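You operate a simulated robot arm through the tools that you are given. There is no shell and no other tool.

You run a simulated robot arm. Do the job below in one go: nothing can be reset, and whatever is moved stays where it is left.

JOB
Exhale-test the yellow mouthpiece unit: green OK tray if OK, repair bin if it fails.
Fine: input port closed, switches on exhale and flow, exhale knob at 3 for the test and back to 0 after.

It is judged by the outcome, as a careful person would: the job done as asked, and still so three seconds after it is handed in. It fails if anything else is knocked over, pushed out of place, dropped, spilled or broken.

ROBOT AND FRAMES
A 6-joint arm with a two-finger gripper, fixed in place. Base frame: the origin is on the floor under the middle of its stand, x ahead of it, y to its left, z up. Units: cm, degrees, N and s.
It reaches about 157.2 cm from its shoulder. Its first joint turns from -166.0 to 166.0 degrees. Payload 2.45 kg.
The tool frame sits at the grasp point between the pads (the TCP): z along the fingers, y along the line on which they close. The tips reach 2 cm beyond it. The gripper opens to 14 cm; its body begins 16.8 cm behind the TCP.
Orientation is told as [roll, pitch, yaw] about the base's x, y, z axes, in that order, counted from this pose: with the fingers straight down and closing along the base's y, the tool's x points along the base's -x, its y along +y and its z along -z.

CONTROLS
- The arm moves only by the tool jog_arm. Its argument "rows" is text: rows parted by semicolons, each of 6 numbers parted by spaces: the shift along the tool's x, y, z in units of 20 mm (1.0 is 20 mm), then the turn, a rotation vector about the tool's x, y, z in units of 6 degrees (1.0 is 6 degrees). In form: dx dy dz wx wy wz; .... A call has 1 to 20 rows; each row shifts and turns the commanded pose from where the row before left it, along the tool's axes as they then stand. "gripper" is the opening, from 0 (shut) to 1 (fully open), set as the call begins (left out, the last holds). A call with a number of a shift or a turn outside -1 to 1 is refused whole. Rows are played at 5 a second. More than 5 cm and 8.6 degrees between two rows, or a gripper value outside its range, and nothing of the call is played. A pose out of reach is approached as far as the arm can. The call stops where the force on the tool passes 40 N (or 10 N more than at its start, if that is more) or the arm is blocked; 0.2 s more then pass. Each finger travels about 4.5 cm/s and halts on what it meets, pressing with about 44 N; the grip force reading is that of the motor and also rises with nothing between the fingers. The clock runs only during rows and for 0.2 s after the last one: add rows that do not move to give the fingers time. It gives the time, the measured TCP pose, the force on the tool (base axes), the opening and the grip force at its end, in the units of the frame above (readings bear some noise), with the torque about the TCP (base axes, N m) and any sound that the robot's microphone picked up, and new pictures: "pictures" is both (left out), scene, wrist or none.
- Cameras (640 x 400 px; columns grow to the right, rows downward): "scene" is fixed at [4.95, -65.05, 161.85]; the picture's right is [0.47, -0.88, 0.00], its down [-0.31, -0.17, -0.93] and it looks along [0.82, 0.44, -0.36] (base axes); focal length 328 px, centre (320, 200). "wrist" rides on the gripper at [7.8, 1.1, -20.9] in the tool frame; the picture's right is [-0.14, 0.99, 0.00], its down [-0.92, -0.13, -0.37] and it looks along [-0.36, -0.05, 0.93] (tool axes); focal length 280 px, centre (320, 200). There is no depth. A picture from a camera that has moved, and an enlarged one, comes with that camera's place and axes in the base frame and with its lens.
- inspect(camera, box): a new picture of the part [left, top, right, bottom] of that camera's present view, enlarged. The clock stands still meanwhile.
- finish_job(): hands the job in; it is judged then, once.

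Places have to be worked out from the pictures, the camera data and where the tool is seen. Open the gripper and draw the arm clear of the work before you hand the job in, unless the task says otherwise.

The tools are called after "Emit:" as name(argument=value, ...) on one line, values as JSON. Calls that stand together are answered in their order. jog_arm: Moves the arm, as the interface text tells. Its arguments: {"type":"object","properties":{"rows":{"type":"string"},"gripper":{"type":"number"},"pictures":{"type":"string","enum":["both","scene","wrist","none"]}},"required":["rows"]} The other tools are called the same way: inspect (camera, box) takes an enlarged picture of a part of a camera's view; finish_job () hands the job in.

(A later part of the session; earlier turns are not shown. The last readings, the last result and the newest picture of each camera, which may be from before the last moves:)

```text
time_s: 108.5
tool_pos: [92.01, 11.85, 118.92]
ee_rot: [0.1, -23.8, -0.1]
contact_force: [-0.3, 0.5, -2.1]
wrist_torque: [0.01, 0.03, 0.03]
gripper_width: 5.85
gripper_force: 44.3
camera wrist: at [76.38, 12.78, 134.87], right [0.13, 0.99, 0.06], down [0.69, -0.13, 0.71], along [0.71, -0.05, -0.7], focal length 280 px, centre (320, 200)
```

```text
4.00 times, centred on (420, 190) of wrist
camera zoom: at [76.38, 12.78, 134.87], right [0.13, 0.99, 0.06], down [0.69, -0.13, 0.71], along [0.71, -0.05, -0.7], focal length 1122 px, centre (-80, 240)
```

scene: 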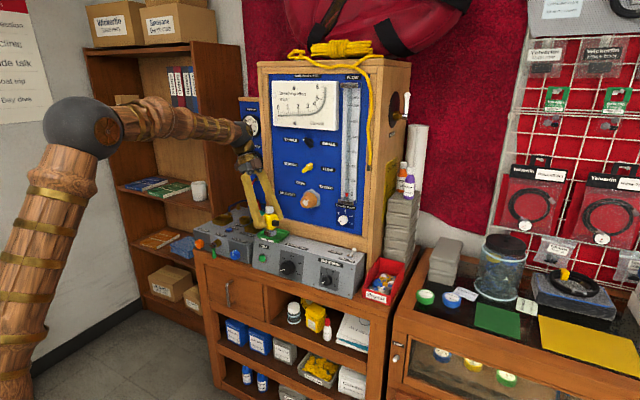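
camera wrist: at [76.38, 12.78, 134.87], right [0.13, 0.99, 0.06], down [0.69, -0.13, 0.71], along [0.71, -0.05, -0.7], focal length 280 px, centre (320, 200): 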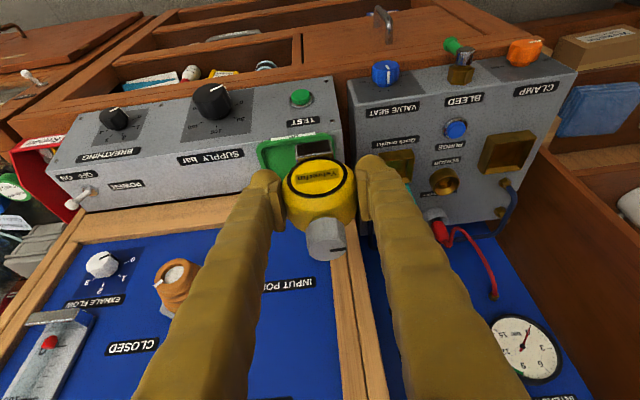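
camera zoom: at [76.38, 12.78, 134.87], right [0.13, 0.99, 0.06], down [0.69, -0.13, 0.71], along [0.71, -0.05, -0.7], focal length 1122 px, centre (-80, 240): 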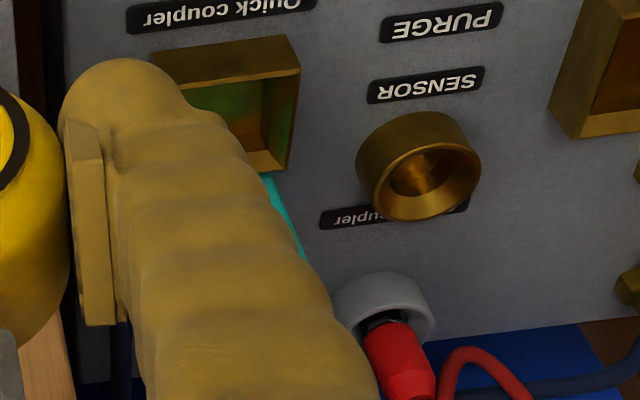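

The label is hidden by the ring; the teal block is separate from this unit. The unit's black square stub at the back is its mouthpiece. I bring it in front of the port (stub axis ≈0.6 cm below TCP → TCP z≈117.95, y −6.42).

Emit:
jog_arm(rows="0 -0.9135 0.0545 0 0 0;0 -0.9135 0.0545 0 0 0;0 -0.9135 0.0545 0 0 0;0 -0.9135 0.0545 0 0 0;0 -0.9135 0.0545 0 0 0;0 -0.9135 0.0545 0 0 0;0 -0.9135 0.0545 0 0 0;0 -0.9135 0.0545 0 0 0;0 -0.9135 0.0545 0 0 0;0 -0.9135 0.0545 0 0 0;0 0 0 0 0 0", pictures="both")

Emit:
inspect(camera="scene", box=[264, 170, 344, 230])

Emit:
inspect(camera="wrist", box=[240, 150, 400, 300])

```text
time_s: 110.9
tool_pos: [92.4, -6.4, 117.72]
ee_rot: [0.1, -23.9, -0.1]
contact_force: [-1.0, -0.4, -2.1]
wrist_torque: [0.0, 0.01, -0.02]
gripper_width: 5.86
gripper_force: 44.1
camera wrist: at [76.76, -5.34, 133.7], right [0.13, 0.99, 0.06], down [0.69, -0.13, 0.71], along [0.71, -0.05, -0.7], focal length 280 px, centre (320, 200)
```

scene: 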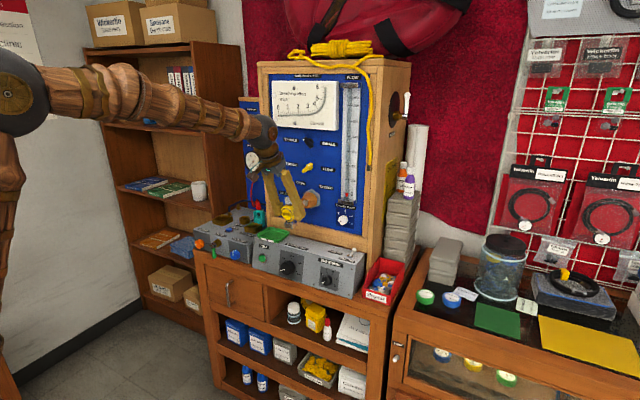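
wrist: 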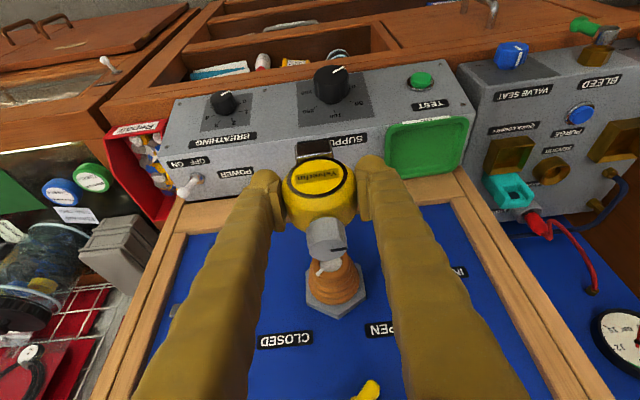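

```text
6.67 times, centred on (304, 200) of scene
camera zoom: at [4.95, -65.05, 161.85], right [0.47, -0.88, 0.0], down [-0.31, -0.17, -0.93], along [0.82, 0.44, -0.36], focal length 2186 px, centre (427, 200)
```

zoom: 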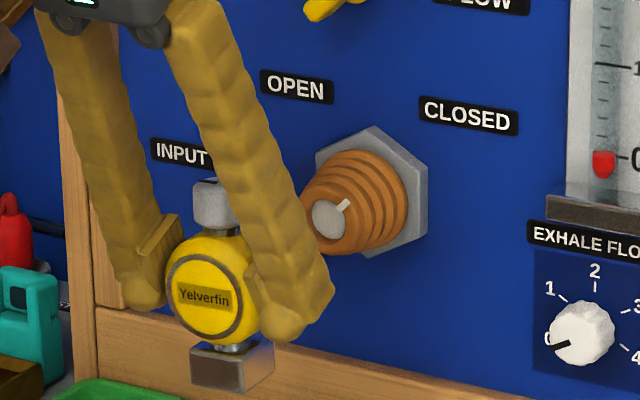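

```text
2.67 times, centred on (320, 225) of wrist
camera zoom: at [76.76, -5.34, 133.7], right [0.13, 0.99, 0.06], down [0.69, -0.13, 0.71], along [0.71, -0.05, -0.7], focal length 748 px, centre (320, 133)
```

zoom: 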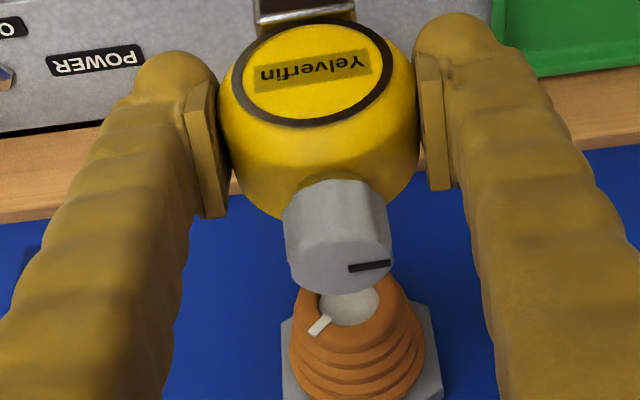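

Aligned within a few mm. I advance 4 cm straight along +x and inspect the gap.

Emit:
jog_arm(rows="-0.914 -0.04 0.405 0 0 0;-0.914 0 0.405 0 0 0;0 0 0 0 0 0", pictures="none")

Emit:
inspect(camera="scene", box=[280, 180, 344, 220])

Emit:
inspect(camera="wrist", box=[260, 170, 380, 290])

```text
time_s: 111.7
tool_pos: [96.59, -6.61, 117.7]
ee_rot: [0.1, -23.8, 0.0]
contact_force: [-0.5, 0.1, -1.9]
wrist_torque: [0.01, 0.02, 0.01]
gripper_width: 5.85
gripper_force: 43.4
```

```text
10.00 times, centred on (312, 200) of scene
camera zoom: at [4.95, -65.05, 161.85], right [0.47, -0.88, 0.0], down [-0.31, -0.17, -0.93], along [0.82, 0.44, -0.36], focal length 3278 px, centre (400, 200)
```

zoom: 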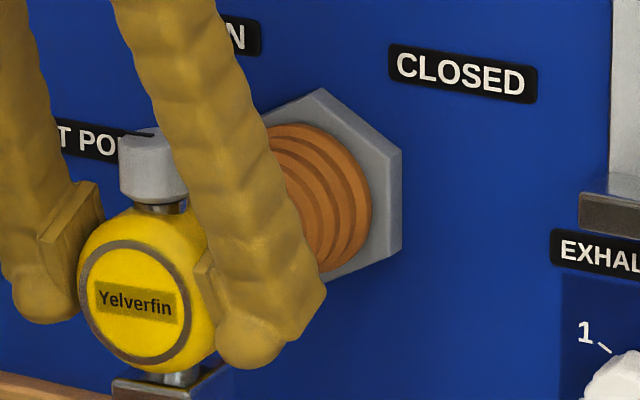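

```text
3.33 times, centred on (320, 230) of wrist
camera zoom: at [80.85, -5.52, 133.83], right [0.13, 0.99, 0.06], down [0.69, -0.13, 0.71], along [0.71, -0.05, -0.7], focal length 935 px, centre (320, 100)
```

zoom: 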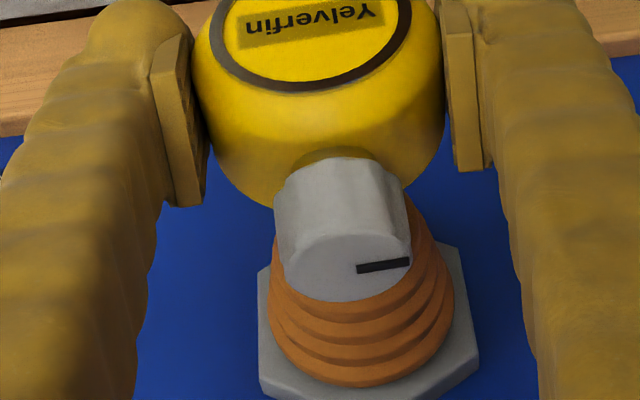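

I advance in small steps (0.4 cm) expecting contact around TCP x≈98.4.

Emit:
jog_arm(rows="-0.183 0 0.081 0 0 0;-0.183 0 0.081 0 0 0;-0.183 0 0.081 0 0 0;-0.183 0 0.081 0 0 0", pictures="none")

Emit:
jog_arm(rows="-0.137 0 0.061 0 0 0;-0.137 0 0.061 0 0 0", pictures="none")

Emit:
inspect(camera="wrist", box=[260, 170, 380, 290])

Emit:
inspect(camera="scene", box=[280, 180, 344, 220])

```text
time_s: 112.7
tool_pos: [98.08, -6.47, 117.89]
ee_rot: [0.2, -23.8, 0.1]
contact_force: [-0.2, -0.3, -2.5]
wrist_torque: [0.01, 0.01, 0.03]
gripper_width: 5.84
gripper_force: 44.1
```

```text
time_s: 113.3
tool_pos: [98.62, -6.5, 117.86]
ee_rot: [0.1, -23.7, 0.0]
contact_force: [-32.7, 1.4, 6.2]
wrist_torque: [0.06, 0.18, 0.21]
gripper_width: 5.83
gripper_force: 44.3
```

```text
3.33 times, centred on (320, 230) of wrist
camera zoom: at [83.0, -5.42, 133.84], right [0.13, 0.99, 0.06], down [0.7, -0.13, 0.71], along [0.71, -0.05, -0.7], focal length 935 px, centre (320, 100)
```

zoom: 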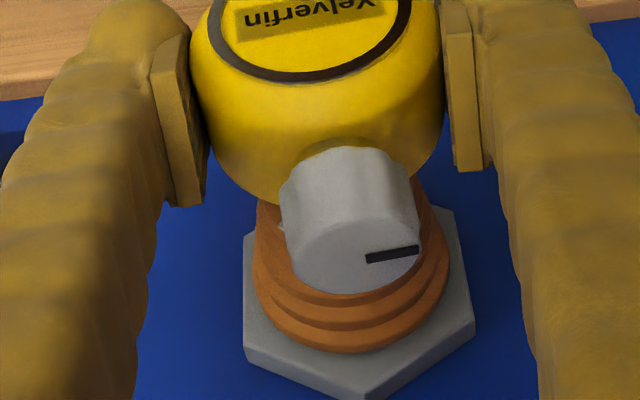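

```text
10.00 times, centred on (312, 200) of scene
camera zoom: at [4.95, -65.05, 161.85], right [0.47, -0.88, 0.0], down [-0.31, -0.17, -0.93], along [0.82, 0.44, -0.36], focal length 3278 px, centre (400, 200)
```

zoom: 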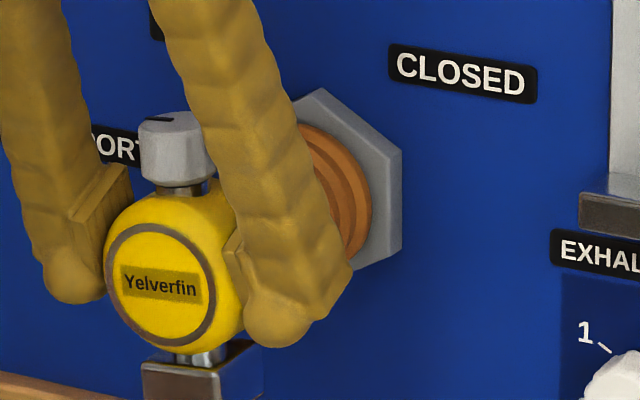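

Contact at TCP x≈98.5; the torque suggests the stub catches the lower/left rim. I back off 0.6 cm, shift up 0.3 and −y 0.2, and try again.

Emit:
jog_arm(rows="0.274 0 -0.122 0 0 0;-0.061 -0.1 -0.137 0 0 0;0 0 0 0 0 0", pictures="none")

Emit:
jog_arm(rows="-0.137 0 0.061 0 0 0;-0.137 0 0.061 0 0 0;-0.137 0 0.061 0 0 0", pictures="none")

```text
time_s: 114.1
tool_pos: [98.2, -6.57, 118.08]
ee_rot: [0.1, -23.8, 0.0]
contact_force: [-0.3, 0.6, -2.4]
wrist_torque: [-0.01, -0.02, 0.01]
gripper_width: 5.81
gripper_force: 44.2
```

```text
time_s: 114.9
tool_pos: [98.78, -6.59, 118.18]
ee_rot: [0.1, -23.7, 0.0]
contact_force: [-34.1, 5.8, 2.4]
wrist_torque: [0.09, 0.35, 0.32]
gripper_width: 5.81
gripper_force: 43.8
```

The contact stays at the stub's lower edge and the closed shutter blocks the nozzle: nothing can really plug in there. The teal socket behind the Quick coupler sits exactly at the stub's height (z≈102.4, y≈24), so the unit's test seat is the quick coupler with the port shut. I back away to return it exactly where it was.

Emit:
jog_arm(rows="0.457 0 -0.2 0 0 0;0.914 0 -0.405 0 0 0;0.914 0 -0.405 0 0 0;0.914 0 -0.405 0 0 0;0 0 0 0 0 0", pictures="wrist")

Emit:
inspect(camera="wrist", box=[270, 130, 390, 280])

Emit:
inspect(camera="scene", box=[236, 195, 276, 235])

```text
time_s: 116.1
tool_pos: [92.04, -6.64, 118.29]
ee_rot: [0.1, -23.8, -0.1]
contact_force: [0.4, 0.8, -2.0]
wrist_torque: [-0.01, 0.0, -0.01]
gripper_width: 5.81
gripper_force: 44.3
camera wrist: at [76.41, -5.63, 134.14], right [0.13, 0.99, 0.06], down [0.69, -0.13, 0.71], along [0.71, -0.05, -0.7], focal length 280 px, centre (320, 200)
```

wrist: 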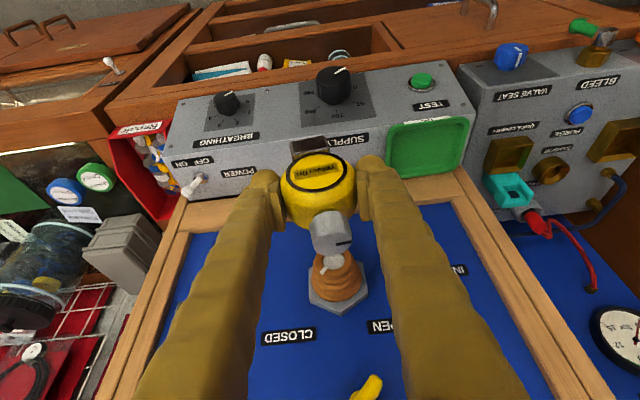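

```text
2.67 times, centred on (330, 205) of wrist
camera zoom: at [76.41, -5.63, 134.14], right [0.13, 0.99, 0.06], down [0.69, -0.13, 0.71], along [0.71, -0.05, -0.7], focal length 748 px, centre (293, 187)
```

zoom: 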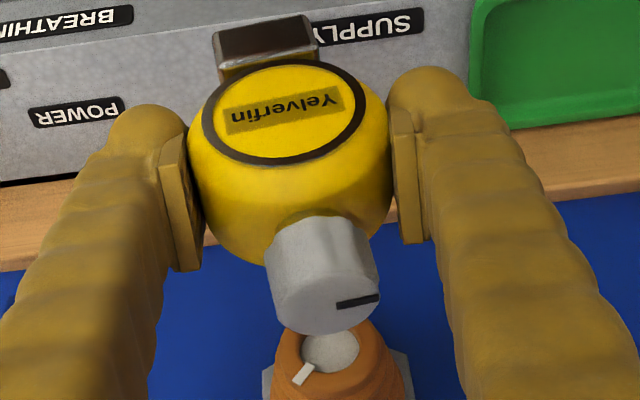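

```text
10.00 times, centred on (256, 215) of scene
camera zoom: at [4.95, -65.05, 161.85], right [0.47, -0.88, 0.0], down [-0.31, -0.17, -0.93], along [0.82, 0.44, -0.36], focal length 3278 px, centre (960, 50)
```

zoom: 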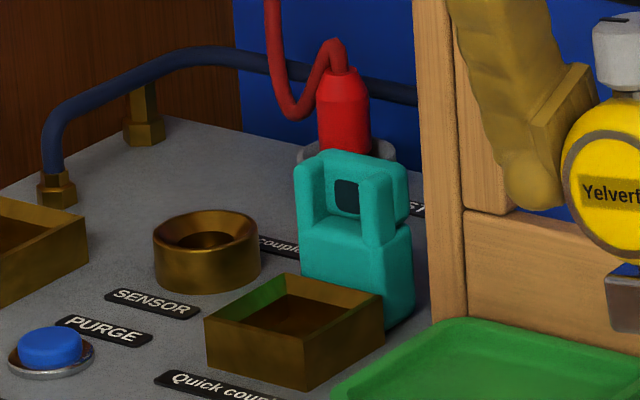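

The unit slipped slightly in the grip (≈0.5 cm back, ~6° roll). I examine it from the scene camera.

Emit:
inspect(camera="scene", box=[264, 180, 328, 235])

```text
7.27 times, centred on (296, 208) of scene
camera zoom: at [4.95, -65.05, 161.85], right [0.47, -0.88, 0.0], down [-0.31, -0.17, -0.93], along [0.82, 0.44, -0.36], focal length 2384 px, centre (494, 146)
```

zoom: 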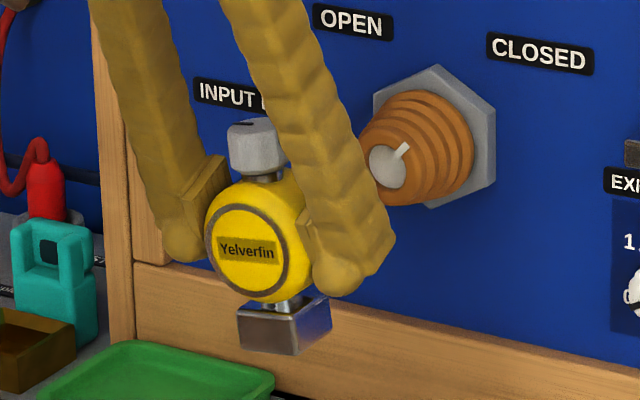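

Slip is ≈0.8 cm toward −x with a slight roll. I travel back to above the coupler box (TCP x 108.7 to compensate) and compare the block with the box.

Emit:
jog_arm(rows="0 0.96 0.02 0 0 0;0 0.96 0.02 0 0 0;0 0.96 0.02 0 0 0;0 0.96 0.02 0 0 0;0 0.96 0.02 0 0 0;0 0.96 0.02 0 0 0;0 0.96 0.02 0 0 0;0 0.96 0.02 0 0 0;0 0.96 0.02 0 0 0;0 0.96 0.02 0 0 0;0 0.96 0.02 0 0 0;0 0.96 0.02 0 0 0;0 0.96 0.02 0 0 0;0 0.96 0.02 0 0 0;0 0.96 0.02 0 0 0;0 0.96 0.02 0 0 0", pictures="none")

Emit:
jog_arm(rows="-0.914 0 0.405 0 0 0;-0.914 0 0.405 0 0 0;-0.914 0 0.405 0 0 0;-0.914 0 0.405 0 0 0;-0.914 0 0.405 0 0 0;-0.914 0 0.405 0 0 0", pictures="both")

Emit:
inspect(camera="scene", box=[225, 175, 285, 235])

Emit:
inspect(camera="wrist", box=[250, 110, 390, 270])

```text
time_s: 119.5
tool_pos: [92.12, 23.96, 117.52]
ee_rot: [0.2, -23.8, 0.0]
contact_force: [-0.5, 0.5, -2.3]
wrist_torque: [-0.02, 0.01, -0.04]
gripper_width: 5.8
gripper_force: 44.1
```

```text
time_s: 120.9
tool_pos: [104.12, 24.13, 117.63]
ee_rot: [0.1, -23.8, 0.0]
contact_force: [-0.4, 0.0, -1.7]
wrist_torque: [0.04, 0.03, -0.02]
gripper_width: 5.79
gripper_force: 43.9
camera wrist: at [88.55, 25.2, 133.63], right [0.13, 0.99, 0.06], down [0.69, -0.13, 0.71], along [0.71, -0.05, -0.7], focal length 280 px, centre (320, 200)
```

scene: 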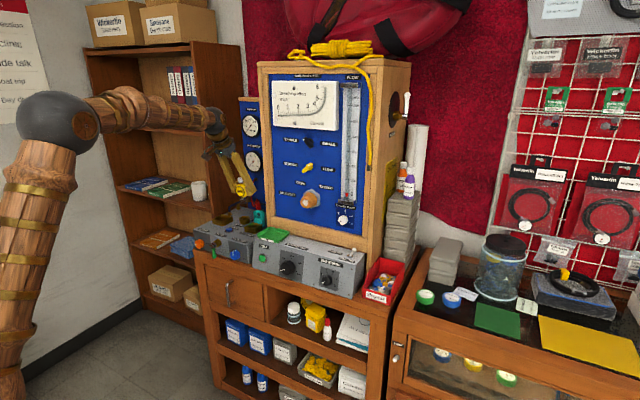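
wrist: 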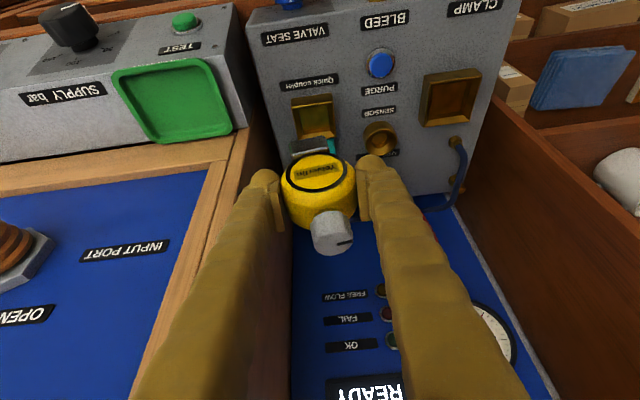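

```text
6.67 times, centred on (255, 205) of scene
camera zoom: at [4.95, -65.05, 161.85], right [0.47, -0.88, 0.0], down [-0.31, -0.17, -0.93], along [0.82, 0.44, -0.36], focal length 2186 px, centre (753, 167)
```

zoom: 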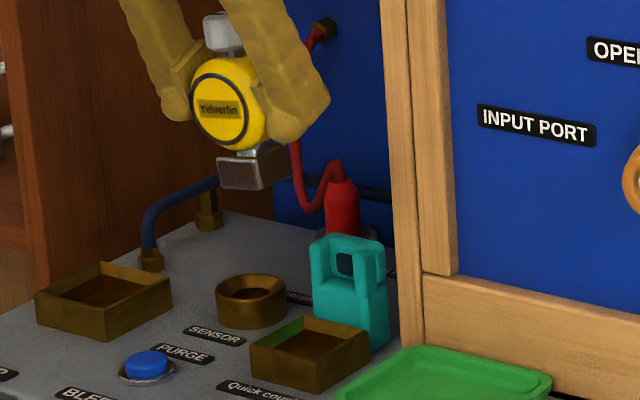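

```text
2.50 times, centred on (320, 190) of wrist
camera zoom: at [88.55, 25.2, 133.63], right [0.13, 0.99, 0.06], down [0.69, -0.13, 0.71], along [0.71, -0.05, -0.7], focal length 701 px, centre (320, 225)
```

zoom: 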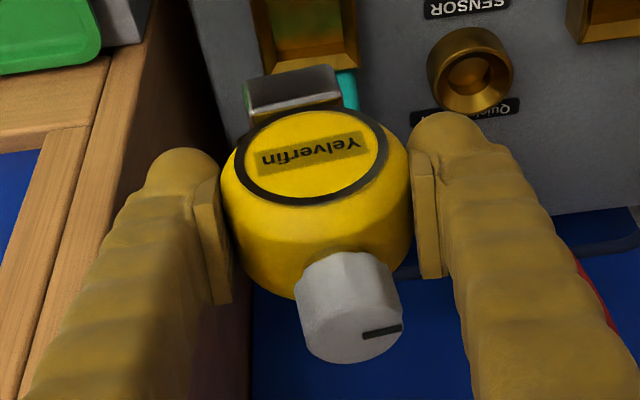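

Second label also reads "Qui(ck coupler)". The unit is rolled ≈7° (top to +y). I correct that by rolling the tool +7° about x and move above the box.

Emit:
jog_arm(rows="0 0 0 -0.533 0 0.237;0 0 0 -0.533 0 0.237;-0.914 -0.05 0.405 0 0 0;-0.914 -0.05 0.405 0 0 0;0 0 0 0 0 0", pictures="none")

Emit:
inspect(camera="wrist", box=[250, 110, 390, 270])

Emit:
inspect(camera="scene", box=[230, 175, 286, 235])

```text
time_s: 122.1
tool_pos: [108.22, 23.82, 117.66]
ee_rot: [7.8, -23.7, -3.1]
contact_force: [0.1, 0.8, -1.7]
wrist_torque: [0.01, 0.0, 0.03]
gripper_width: 5.78
gripper_force: 44.0
```

```text
2.50 times, centred on (320, 190) of wrist
camera zoom: at [92.63, 22.9, 133.67], right [0.13, 0.98, 0.18], down [0.69, -0.21, 0.69], along [0.71, 0.04, -0.7], focal length 701 px, centre (320, 225)
```

zoom: 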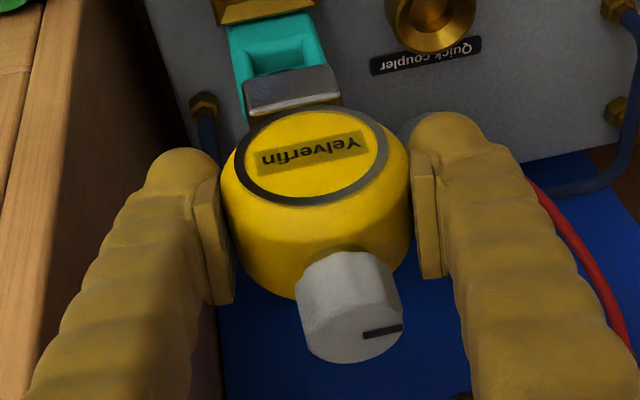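

```text
6.67 times, centred on (258, 205) of scene
camera zoom: at [4.95, -65.05, 161.85], right [0.47, -0.88, 0.0], down [-0.31, -0.17, -0.93], along [0.82, 0.44, -0.36], focal length 2186 px, centre (733, 167)
```

zoom: 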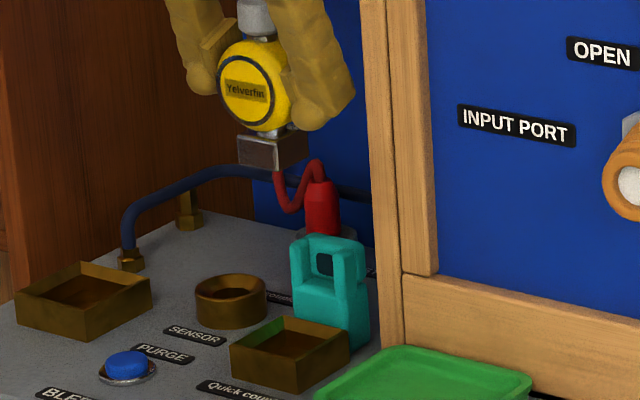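

Upright now. I descend 10 cm to just above the box and check the alignment.

Emit:
jog_arm(rows="0.402 -0.1243 0.907 0 0 0;0.402 -0.1243 0.907 0 0 0;0.402 -0.1243 0.907 0 0 0;0.402 -0.1243 0.907 0 0 0;0.402 -0.1243 0.907 0 0 0;0 0 0 0 0 0", pictures="none")

Emit:
inspect(camera="scene", box=[232, 185, 280, 235])

Emit:
inspect(camera="wrist", box=[250, 100, 390, 260])

```text
time_s: 123.5
tool_pos: [108.46, 23.79, 107.59]
ee_rot: [7.9, -23.6, -3.0]
contact_force: [0.2, 0.5, -2.7]
wrist_torque: [0.0, -0.02, -0.01]
gripper_width: 5.76
gripper_force: 43.4
```

```text
8.00 times, centred on (256, 210) of scene
camera zoom: at [4.95, -65.05, 161.85], right [0.47, -0.88, 0.0], down [-0.31, -0.17, -0.93], along [0.82, 0.44, -0.36], focal length 2623 px, centre (832, 120)
```

zoom: 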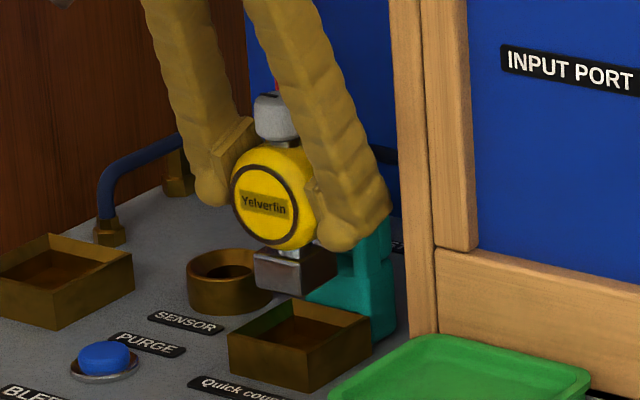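

```text
2.50 times, centred on (320, 180) of wrist
camera zoom: at [92.82, 22.89, 123.55], right [0.13, 0.98, 0.18], down [0.69, -0.21, 0.69], along [0.71, 0.04, -0.7], focal length 701 px, centre (320, 250)
```

zoom: 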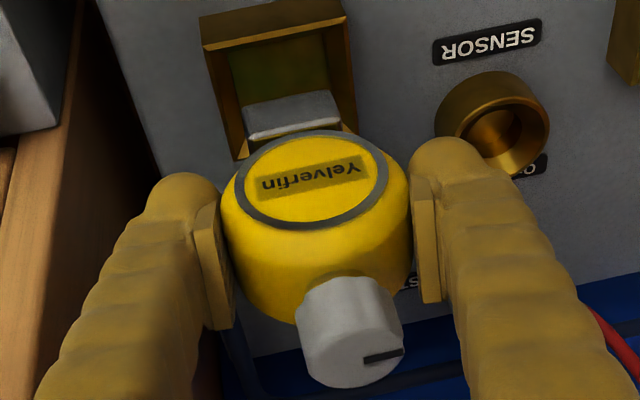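

Block is directly over the box opening. I lower 3.6 cm, then in fine steps until the foot seats.

Emit:
jog_arm(rows="0.201 -0.062 0.4535 0 0 0;0.201 -0.062 0.4535 0 0 0;0.201 -0.062 0.4535 0 0 0;0.12 -0.037 0.272 0 0 0;0 0 0 0 0 0", pictures="none")

Emit:
inspect(camera="scene", box=[232, 190, 280, 235])

Emit:
inspect(camera="wrist", box=[250, 100, 390, 260])

```text
time_s: 124.7
tool_pos: [108.36, 23.88, 104.04]
ee_rot: [7.8, -23.5, -3.1]
contact_force: [0.2, 0.2, -2.7]
wrist_torque: [-0.01, 0.01, -0.03]
gripper_width: 5.8
gripper_force: 44.1
```

```text
8.89 times, centred on (256, 212) of scene
camera zoom: at [4.95, -65.05, 161.85], right [0.47, -0.88, 0.0], down [-0.31, -0.17, -0.93], along [0.82, 0.44, -0.36], focal length 2914 px, centre (889, 89)
```

zoom: 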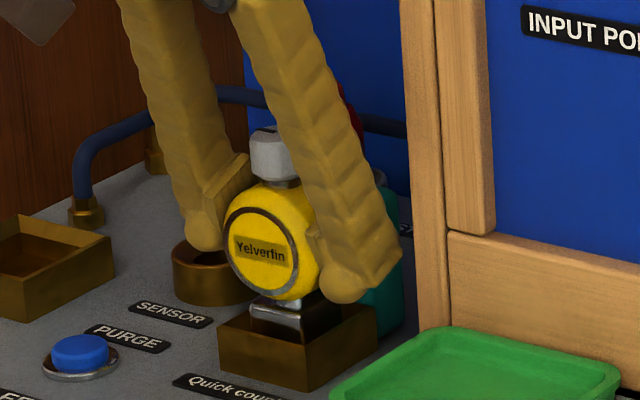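

```text
2.50 times, centred on (320, 180) of wrist
camera zoom: at [92.67, 22.91, 119.99], right [0.13, 0.98, 0.18], down [0.69, -0.21, 0.69], along [0.71, 0.04, -0.7], focal length 701 px, centre (320, 250)
```

zoom: 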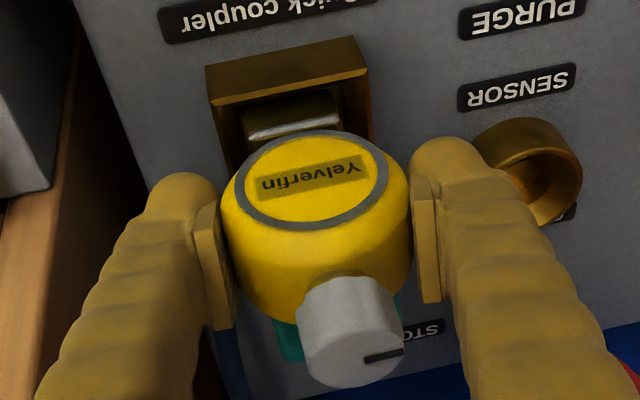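

The block is inside the box without contact. I lower the last ~1.2 cm in fine steps.

Emit:
jog_arm(rows="0.06 -0.0186 0.136 0 0 0;0.06 -0.0186 0.136 0 0 0;0.06 -0.0186 0.136 0 0 0", pictures="none")

Emit:
jog_arm(rows="0.04 -0.0124 0.091 0 0 0;0 0 0 0 0 0", pictures="none")

```text
time_s: 125.5
tool_pos: [108.37, 23.92, 103.19]
ee_rot: [7.8, -23.6, -3.2]
contact_force: [-2.6, 0.9, 9.7]
wrist_torque: [0.23, 0.37, 0.03]
gripper_width: 5.76
gripper_force: 43.9
```

```text
time_s: 126.1
tool_pos: [108.27, 23.87, 103.14]
ee_rot: [7.8, -23.8, -3.2]
contact_force: [-5.0, -1.9, 31.5]
wrist_torque: [0.44, 0.84, 0.11]
gripper_width: 5.76
gripper_force: 44.1
```

The foot is seated (TCP z≈103.15, upward load). I relieve the preload slightly and open the gripper.

Emit:
jog_arm(rows="-0.03 0.009 -0.068 0 0 0;0 0 0 0 0 0", pictures="none")

Emit:
jog_arm(rows="0 0 0 0 0 0;0 0 0 0 0 0;0 0 0 0 0 0", gripper=0.55, pictures="both")

Emit:
inspect(camera="scene", box=[232, 190, 280, 235])

Emit:
inspect(camera="wrist", box=[250, 100, 390, 260])

```text
time_s: 126.7
tool_pos: [108.21, 23.93, 103.14]
ee_rot: [7.8, -23.6, -3.1]
contact_force: [8.8, 3.4, 23.8]
wrist_torque: [0.67, -0.06, -0.19]
gripper_width: 5.78
gripper_force: 44.5
```

```text
time_s: 127.5
tool_pos: [108.28, 23.86, 102.92]
ee_rot: [7.8, -23.5, -3.1]
contact_force: [0.0, 0.0, -0.4]
wrist_torque: [0.0, 0.04, 0.02]
gripper_width: 7.71
gripper_force: 0.0
camera wrist: at [92.66, 22.88, 119.03], right [0.13, 0.98, 0.18], down [0.69, -0.21, 0.69], along [0.71, 0.04, -0.7], focal length 280 px, centre (320, 200)
```

scene: 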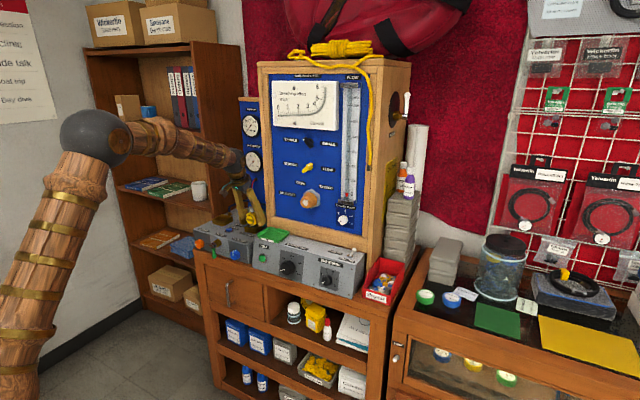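
wrist: 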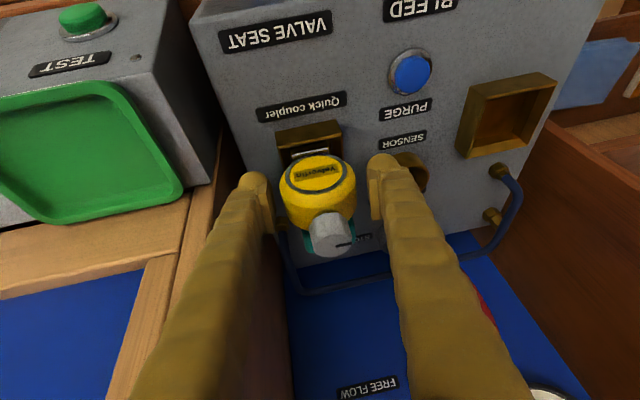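

```text
8.89 times, centred on (256, 212) of scene
camera zoom: at [4.95, -65.05, 161.85], right [0.47, -0.88, 0.0], down [-0.31, -0.17, -0.93], along [0.82, 0.44, -0.36], focal length 2914 px, centre (889, 89)
```

zoom: 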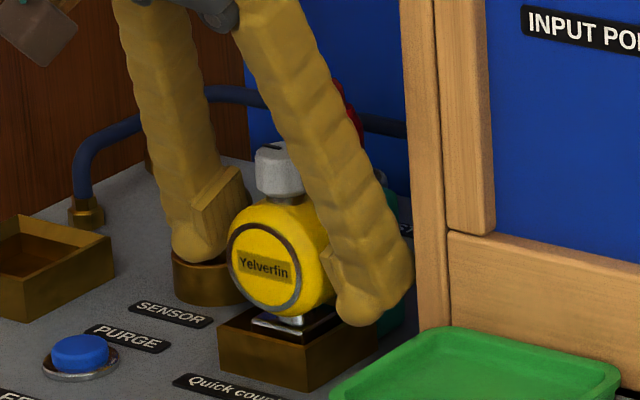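

```text
2.50 times, centred on (320, 180) of wrist
camera zoom: at [92.66, 22.88, 119.03], right [0.13, 0.98, 0.18], down [0.69, -0.21, 0.69], along [0.71, 0.04, -0.7], focal length 701 px, centre (320, 250)
```

zoom: 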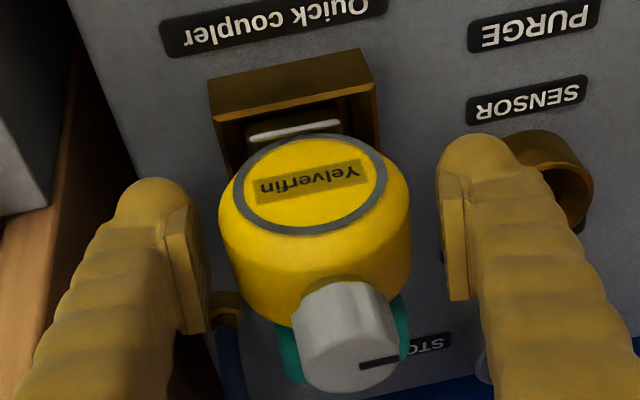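

The unit is back upright in the coupler, within ~1 mm of its first position. I withdraw along the tool axis, and look at the result panel.

Emit:
jog_arm(rows="0 0 -0.7 0 0 0;0 0 -0.8 0 0 0;0 0 -0.9 0 0 0;0 0 -1 0 0 0;0 0 -1 0 0 0;0 0 -1 0 0 0;0 0 -1 0 0 0;0 0 0 0.533 0 -0.237;0 0 0 0.533 0 -0.237", pictures="both")

Emit:
inspect(camera="scene", box=[232, 190, 280, 235])

Emit:
inspect(camera="wrist", box=[280, 260, 440, 400])

```text
time_s: 129.5
tool_pos: [102.97, 22.36, 114.58]
ee_rot: [0.1, -23.7, -0.1]
contact_force: [-0.4, 0.9, -0.3]
wrist_torque: [-0.04, -0.01, -0.01]
gripper_width: 7.71
gripper_force: 0.2
camera wrist: at [87.35, 23.35, 130.73], right [0.13, 0.99, 0.06], down [0.69, -0.13, 0.71], along [0.71, -0.05, -0.7], focal length 280 px, centre (320, 200)
```

scene: 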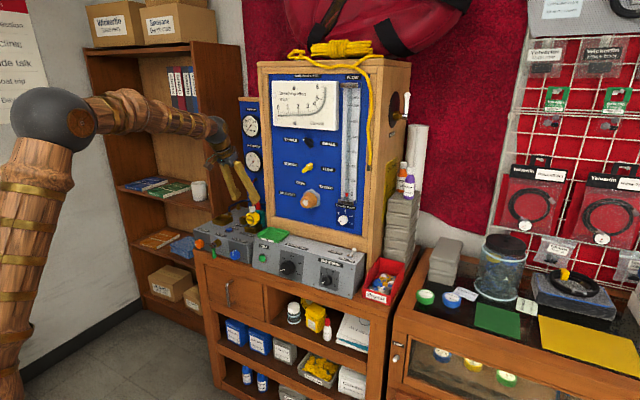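
wrist: 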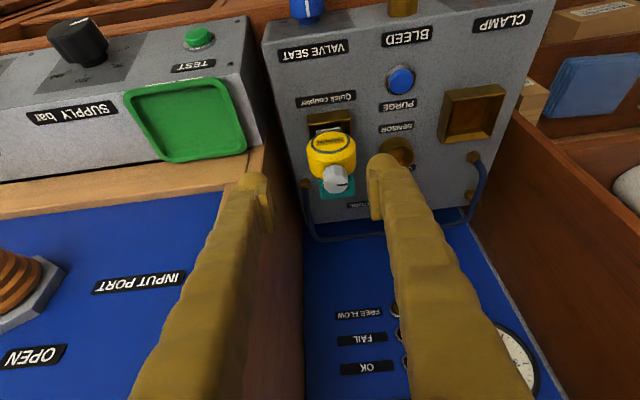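

```text
8.89 times, centred on (256, 212) of scene
camera zoom: at [4.95, -65.05, 161.85], right [0.47, -0.88, 0.0], down [-0.31, -0.17, -0.93], along [0.82, 0.44, -0.36], focal length 2914 px, centre (889, 89)
```

zoom: 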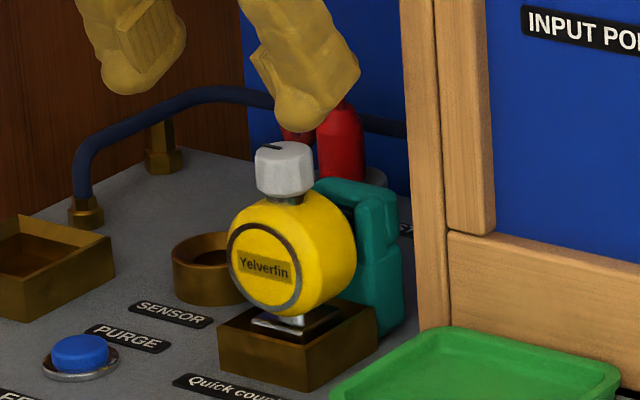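

```text
2.86 times, centred on (360, 330) of wrist
camera zoom: at [87.35, 23.35, 130.73], right [0.13, 0.99, 0.06], down [0.69, -0.13, 0.71], along [0.71, -0.05, -0.7], focal length 801 px, centre (206, -171)
```

zoom: 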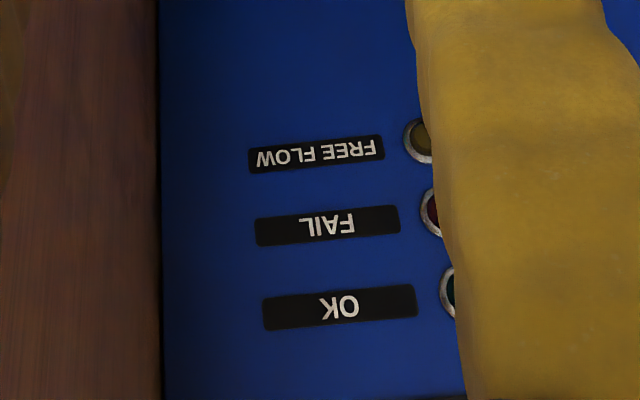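

Panel currently shows no lamp lit. I retreat to in front of the panel at y≈−10 to switch back to the horizontal tool pose.

Emit:
jog_arm(rows="0.87 0 -0.382 0 0 0;0.87 0 -0.382 0 0 0;0.87 0 -0.382 0 0 0;0.87 -0.5 -0.382 0 0 0;0.87 -1 -0.382 0 0 0;0.87 -1 -0.382 0 0 0;0.87 -1 -0.382 0 0 0;0.87 -1 -0.382 0 0 0;0.87 -1 -0.382 0 0 0;0.87 -1 -0.382 0 0 0;0 -1 0 0 0 0;0 -1 0 0 0 0;0 -1 0 0 0 0;0 -1 0 0 0 0;0 -1 0 0 0 0;0 -1 0 0 0 0;0 -1 0 0 0 0;0 -1 0 0 0 0;0 -1 0 0 0 0;0 -0.5 0 0 0 0", gripper=0.45, pictures="wrist")

```text
time_s: 133.7
tool_pos: [84.23, -9.47, 114.54]
ee_rot: [0.1, -23.8, 0.0]
contact_force: [0.2, -0.5, 0.1]
wrist_torque: [0.0, 0.0, 0.0]
gripper_width: 6.33
gripper_force: 0.1
camera wrist: at [68.5, -8.5, 130.54], right [0.13, 0.99, 0.06], down [0.69, -0.13, 0.71], along [0.71, -0.05, -0.7], focal length 280 px, centre (320, 200)
```

wrist: 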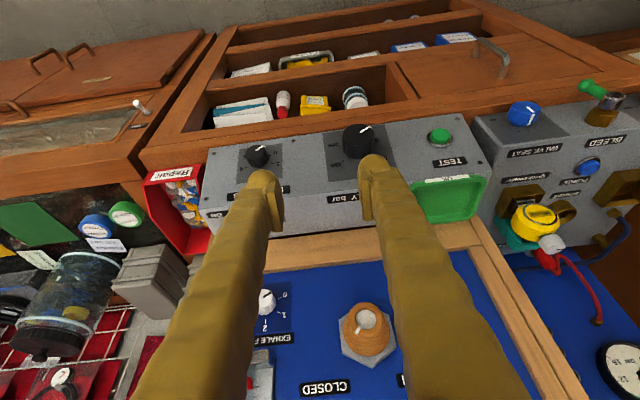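

Yaw to the arm plane (−6.4°) and pitch up 66° to horizontal.

Emit:
jog_arm(rows="0 0 0 0.43 0 0.977;0 0 0 0 -1 0;0 0 0 0 -1 0;0 0 0 0 -1 0;0 0 0 0 -1 0;0 0 0 0 -1 0;0 0 0 0 -1 0;0 0 0 0 -1 0;0 0 0 0 -1 0;0 0 0 0 -1 0;0 0 0 0 -1 0;0 0 0 0 -1 0;0 0 0 0 0 0", pictures="both")

```text
time_s: 136.5
tool_pos: [84.1, -9.7, 114.56]
ee_rot: [33.7, -89.8, -40.1]
contact_force: [0.2, 0.6, 0.3]
wrist_torque: [-0.04, -0.04, -0.03]
gripper_width: 6.26
gripper_force: 0.0
camera wrist: at [63.34, -6.21, 106.87], right [0.11, 0.98, 0.14], down [-0.38, -0.09, 0.92], along [0.92, -0.15, 0.36], focal length 280 px, centre (320, 200)
```

scene: 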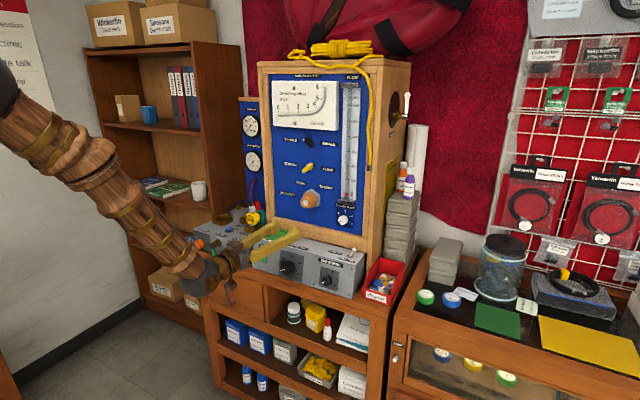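
wrist: 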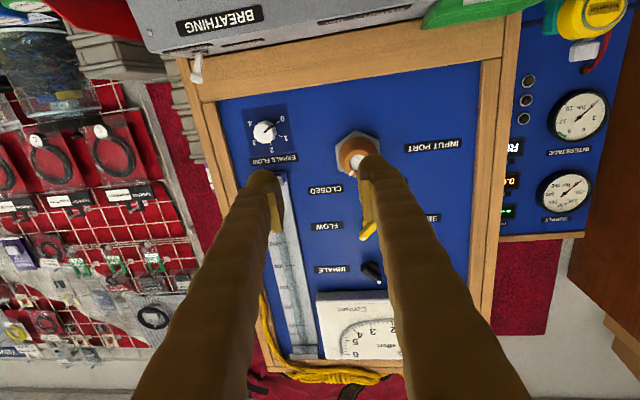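

Horizontal without trouble. I straighten yaw, move in front of the EXHALE FLOW knob, and begin rolling to −90°.

Emit:
jog_arm(rows="0 0 0 -0.53 0 0;0 0 0 -0.53 0 0;0.225 -0.892 0.8 0 0 0;0.225 -0.892 0.8 0 0 0;0.225 -0.892 0.8 0 0 0;0.225 -0.892 0.8 0 0 0;0.225 -0.892 0.8 0 0 0;0.225 -0.892 0.8 0 0 0", gripper=0.33, pictures="both")

Emit:
inspect(camera="wrist", box=[250, 80, 390, 200])

```text
time_s: 138.3
tool_pos: [93.45, -20.29, 111.77]
ee_rot: [30.8, -89.7, -30.7]
contact_force: [0.7, 0.1, -0.4]
wrist_torque: [-0.02, 0.01, -0.01]
gripper_width: 4.63
gripper_force: 0.2
camera wrist: at [72.43, -19.24, 104.02], right [0.0, 0.99, 0.14], down [-0.36, -0.13, 0.92], along [0.93, -0.05, 0.36], focal length 280 px, centre (320, 200)
```

scene: 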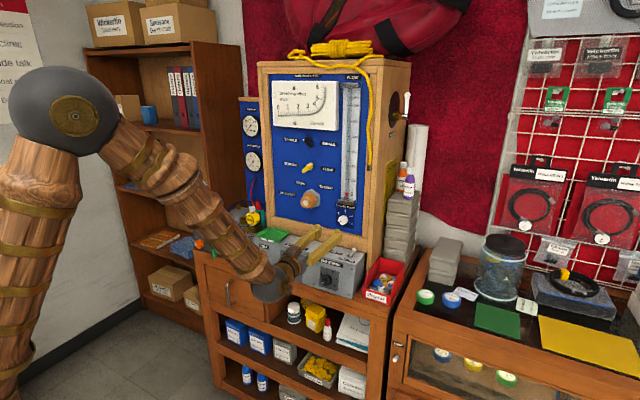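
wrist: 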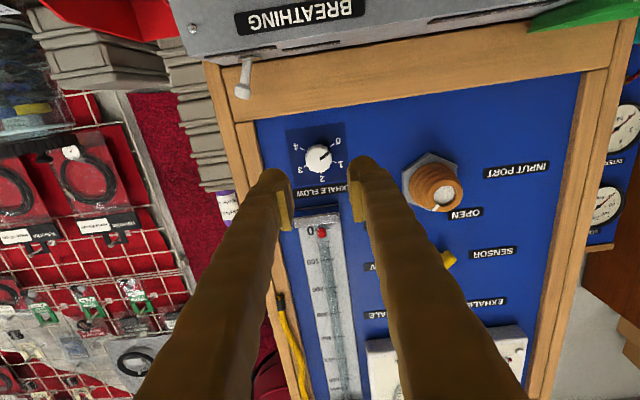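

```text
3.33 times, centred on (320, 140) of wrist
camera zoom: at [72.43, -19.24, 104.02], right [0.0, 0.99, 0.14], down [-0.36, -0.13, 0.92], along [0.93, -0.05, 0.36], focal length 935 px, centre (320, 400)
```

zoom: 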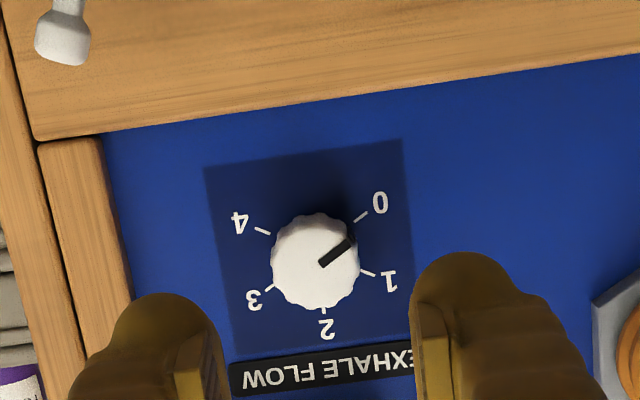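

Knob axis ≈(y −20.46, z 111.66); pointer at 0 (−120°), scale steps ≈60°, so 3 is +180° clockwise. I roll to −90° here and centre.

Emit:
jog_arm(rows="0 0 0 0 0 -1;0 0 0 0 0 -1;0 0 0 0 0 -1;0 0 0 0 0 -1;0 0 0 0 0 -1;0 0 0 0 0 -1;0 0 0 0 0 -1;0 0 0 0 0 -1;0 0 0 0 0 -1;0 0 0 0 0 -1;0 0 0 0 0 -1;0 0 0 0 0 -1;0 0 0 0 0 -1;0 0 0 0 0 -1;0 0 0 0 0 -1;0.085 0.055 0 0 0 0;0 0 0 0 0 0", pictures="both")

Emit:
inspect(camera="wrist", box=[250, 80, 390, 200])

Emit:
inspect(camera="scene", box=[280, 180, 370, 260])

```text
time_s: 141.9
tool_pos: [93.69, -20.47, 111.68]
ee_rot: [-89.8, -0.1, 90.0]
contact_force: [-1.0, 0.2, -0.4]
wrist_torque: [0.0, -0.02, 0.0]
gripper_width: 4.64
gripper_force: 0.1
camera wrist: at [72.72, -28.31, 110.73], right [0.0, 0.14, -0.99], down [-0.37, 0.92, 0.13], along [0.93, 0.36, 0.05], focal length 280 px, centre (320, 200)
```

scene: 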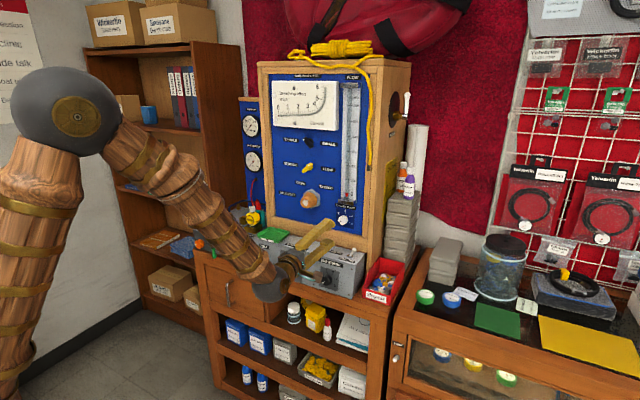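
wrist: 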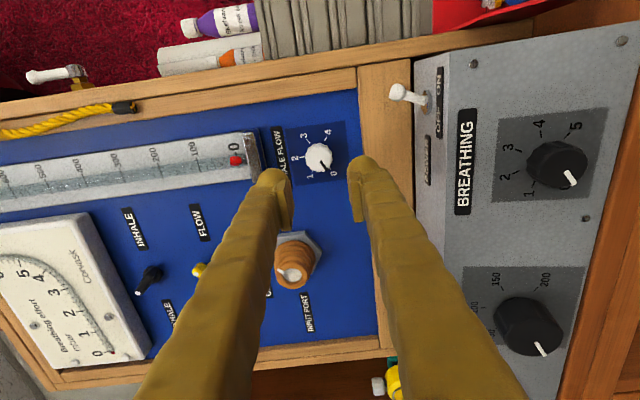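

```text
3.33 times, centred on (320, 140) of wrist
camera zoom: at [72.72, -28.31, 110.73], right [0.0, 0.14, -0.99], down [-0.37, 0.92, 0.13], along [0.93, 0.36, 0.05], focal length 935 px, centre (320, 400)
```

zoom: 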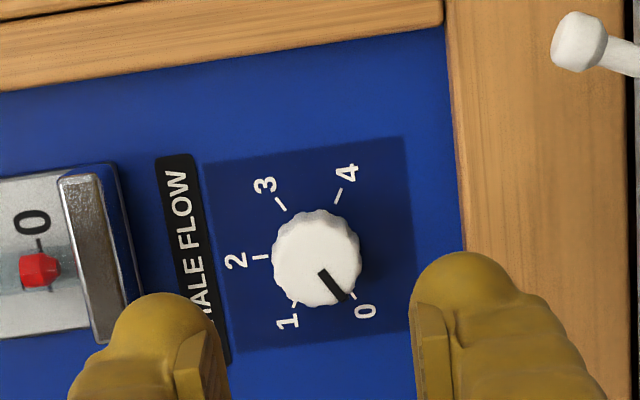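

```text
5.00 times, centred on (325, 220) of scene
camera zoom: at [4.95, -65.05, 161.85], right [0.47, -0.88, 0.0], down [-0.31, -0.17, -0.93], along [0.82, 0.44, -0.36], focal length 1639 px, centre (295, 100)
```

zoom: 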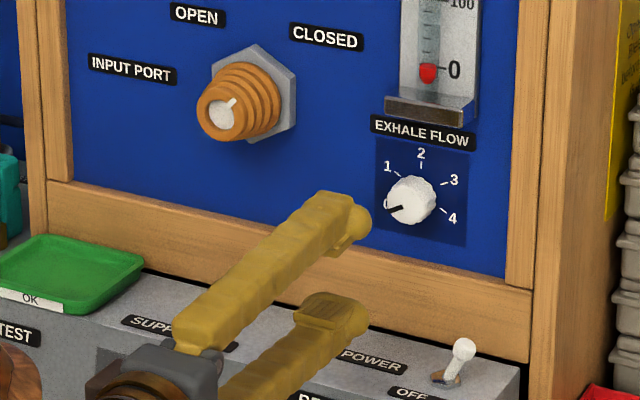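

Lateral views give knob axis (−20.46, 111.85). Clearance to the flow-tube bracket is ~0.7 cm. I advance to TCP x≈105.4.

Emit:
jog_arm(rows="0 -0.085 0.95 0 0 0;0 0 0.98 0 0 0;0 0 0.98 0 0 0;0 0 0.98 0 0 0;0 0 0.98 0 0 0;0 0 0.98 0 0 0;0 0 0 0 0 0", pictures="none")

Emit:
inspect(camera="wrist", box=[250, 110, 390, 230])

Emit:
inspect(camera="scene", box=[310, 185, 374, 235])

```text
time_s: 143.5
tool_pos: [105.36, -20.37, 111.87]
ee_rot: [-89.8, -0.1, 90.0]
contact_force: [0.2, -0.6, 0.4]
wrist_torque: [0.02, 0.01, 0.01]
gripper_width: 4.63
gripper_force: 0.0
```

```text
3.33 times, centred on (320, 170) of wrist
camera zoom: at [84.42, -28.23, 110.97], right [0.0, 0.14, -0.99], down [-0.37, 0.92, 0.13], along [0.93, 0.36, 0.05], focal length 935 px, centre (320, 300)
```

zoom: 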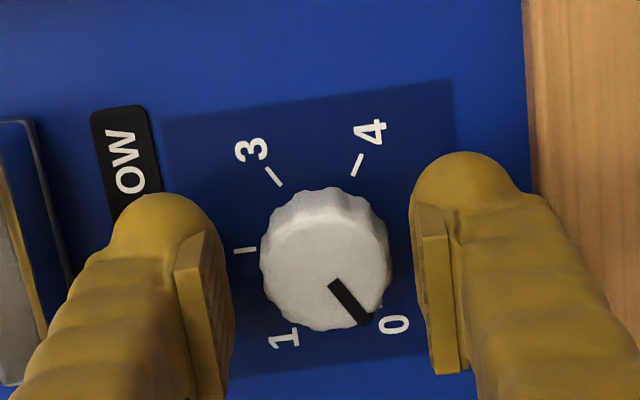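

```text
8.00 times, centred on (342, 210) of scene
camera zoom: at [4.95, -65.05, 161.85], right [0.47, -0.88, 0.0], down [-0.31, -0.17, -0.93], along [0.82, 0.44, -0.36], focal length 2623 px, centre (144, 120)
```

zoom: 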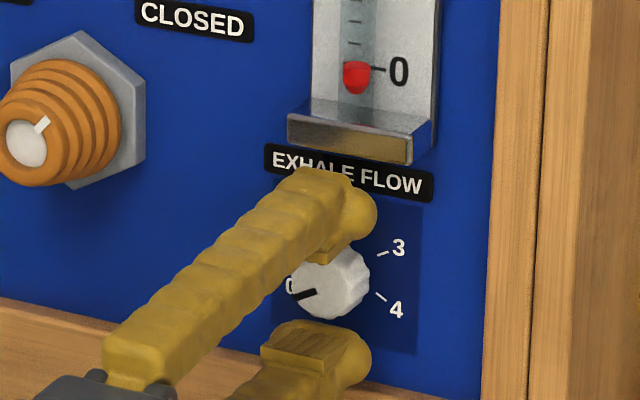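

Well centred. I go 0.4 cm deeper and close on the knob.

Emit:
jog_arm(rows="0 0 0.2 0 0 0;0 0 0 0 0 0", pictures="none")

Emit:
jog_arm(rows="0 0 0 0 0 0;0 0 0 0 0 0;0 0 0 0 0 0", gripper=0.15, pictures="none")

Emit:
inspect(camera="wrist", box=[250, 110, 390, 230])

```text
time_s: 144.1
tool_pos: [105.79, -20.52, 111.9]
ee_rot: [-89.8, -0.1, 90.0]
contact_force: [-0.9, 0.9, -0.3]
wrist_torque: [0.03, -0.01, 0.02]
gripper_width: 4.61
gripper_force: 0.1
```

```text
time_s: 144.9
tool_pos: [105.83, -20.43, 111.85]
ee_rot: [-89.7, -0.3, 89.9]
contact_force: [1.5, 0.5, -12.2]
wrist_torque: [0.03, 0.05, -0.04]
gripper_width: 3.27
gripper_force: 43.7
```

```text
3.33 times, centred on (320, 170) of wrist
camera zoom: at [84.85, -28.25, 110.84], right [-0.01, 0.14, -0.99], down [-0.37, 0.92, 0.13], along [0.93, 0.36, 0.05], focal length 935 px, centre (320, 300)
```

zoom: 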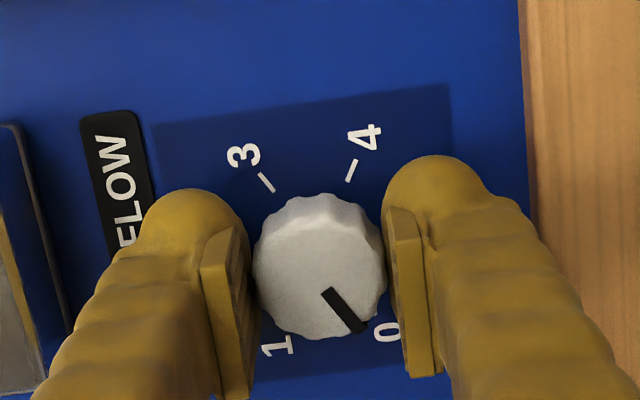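

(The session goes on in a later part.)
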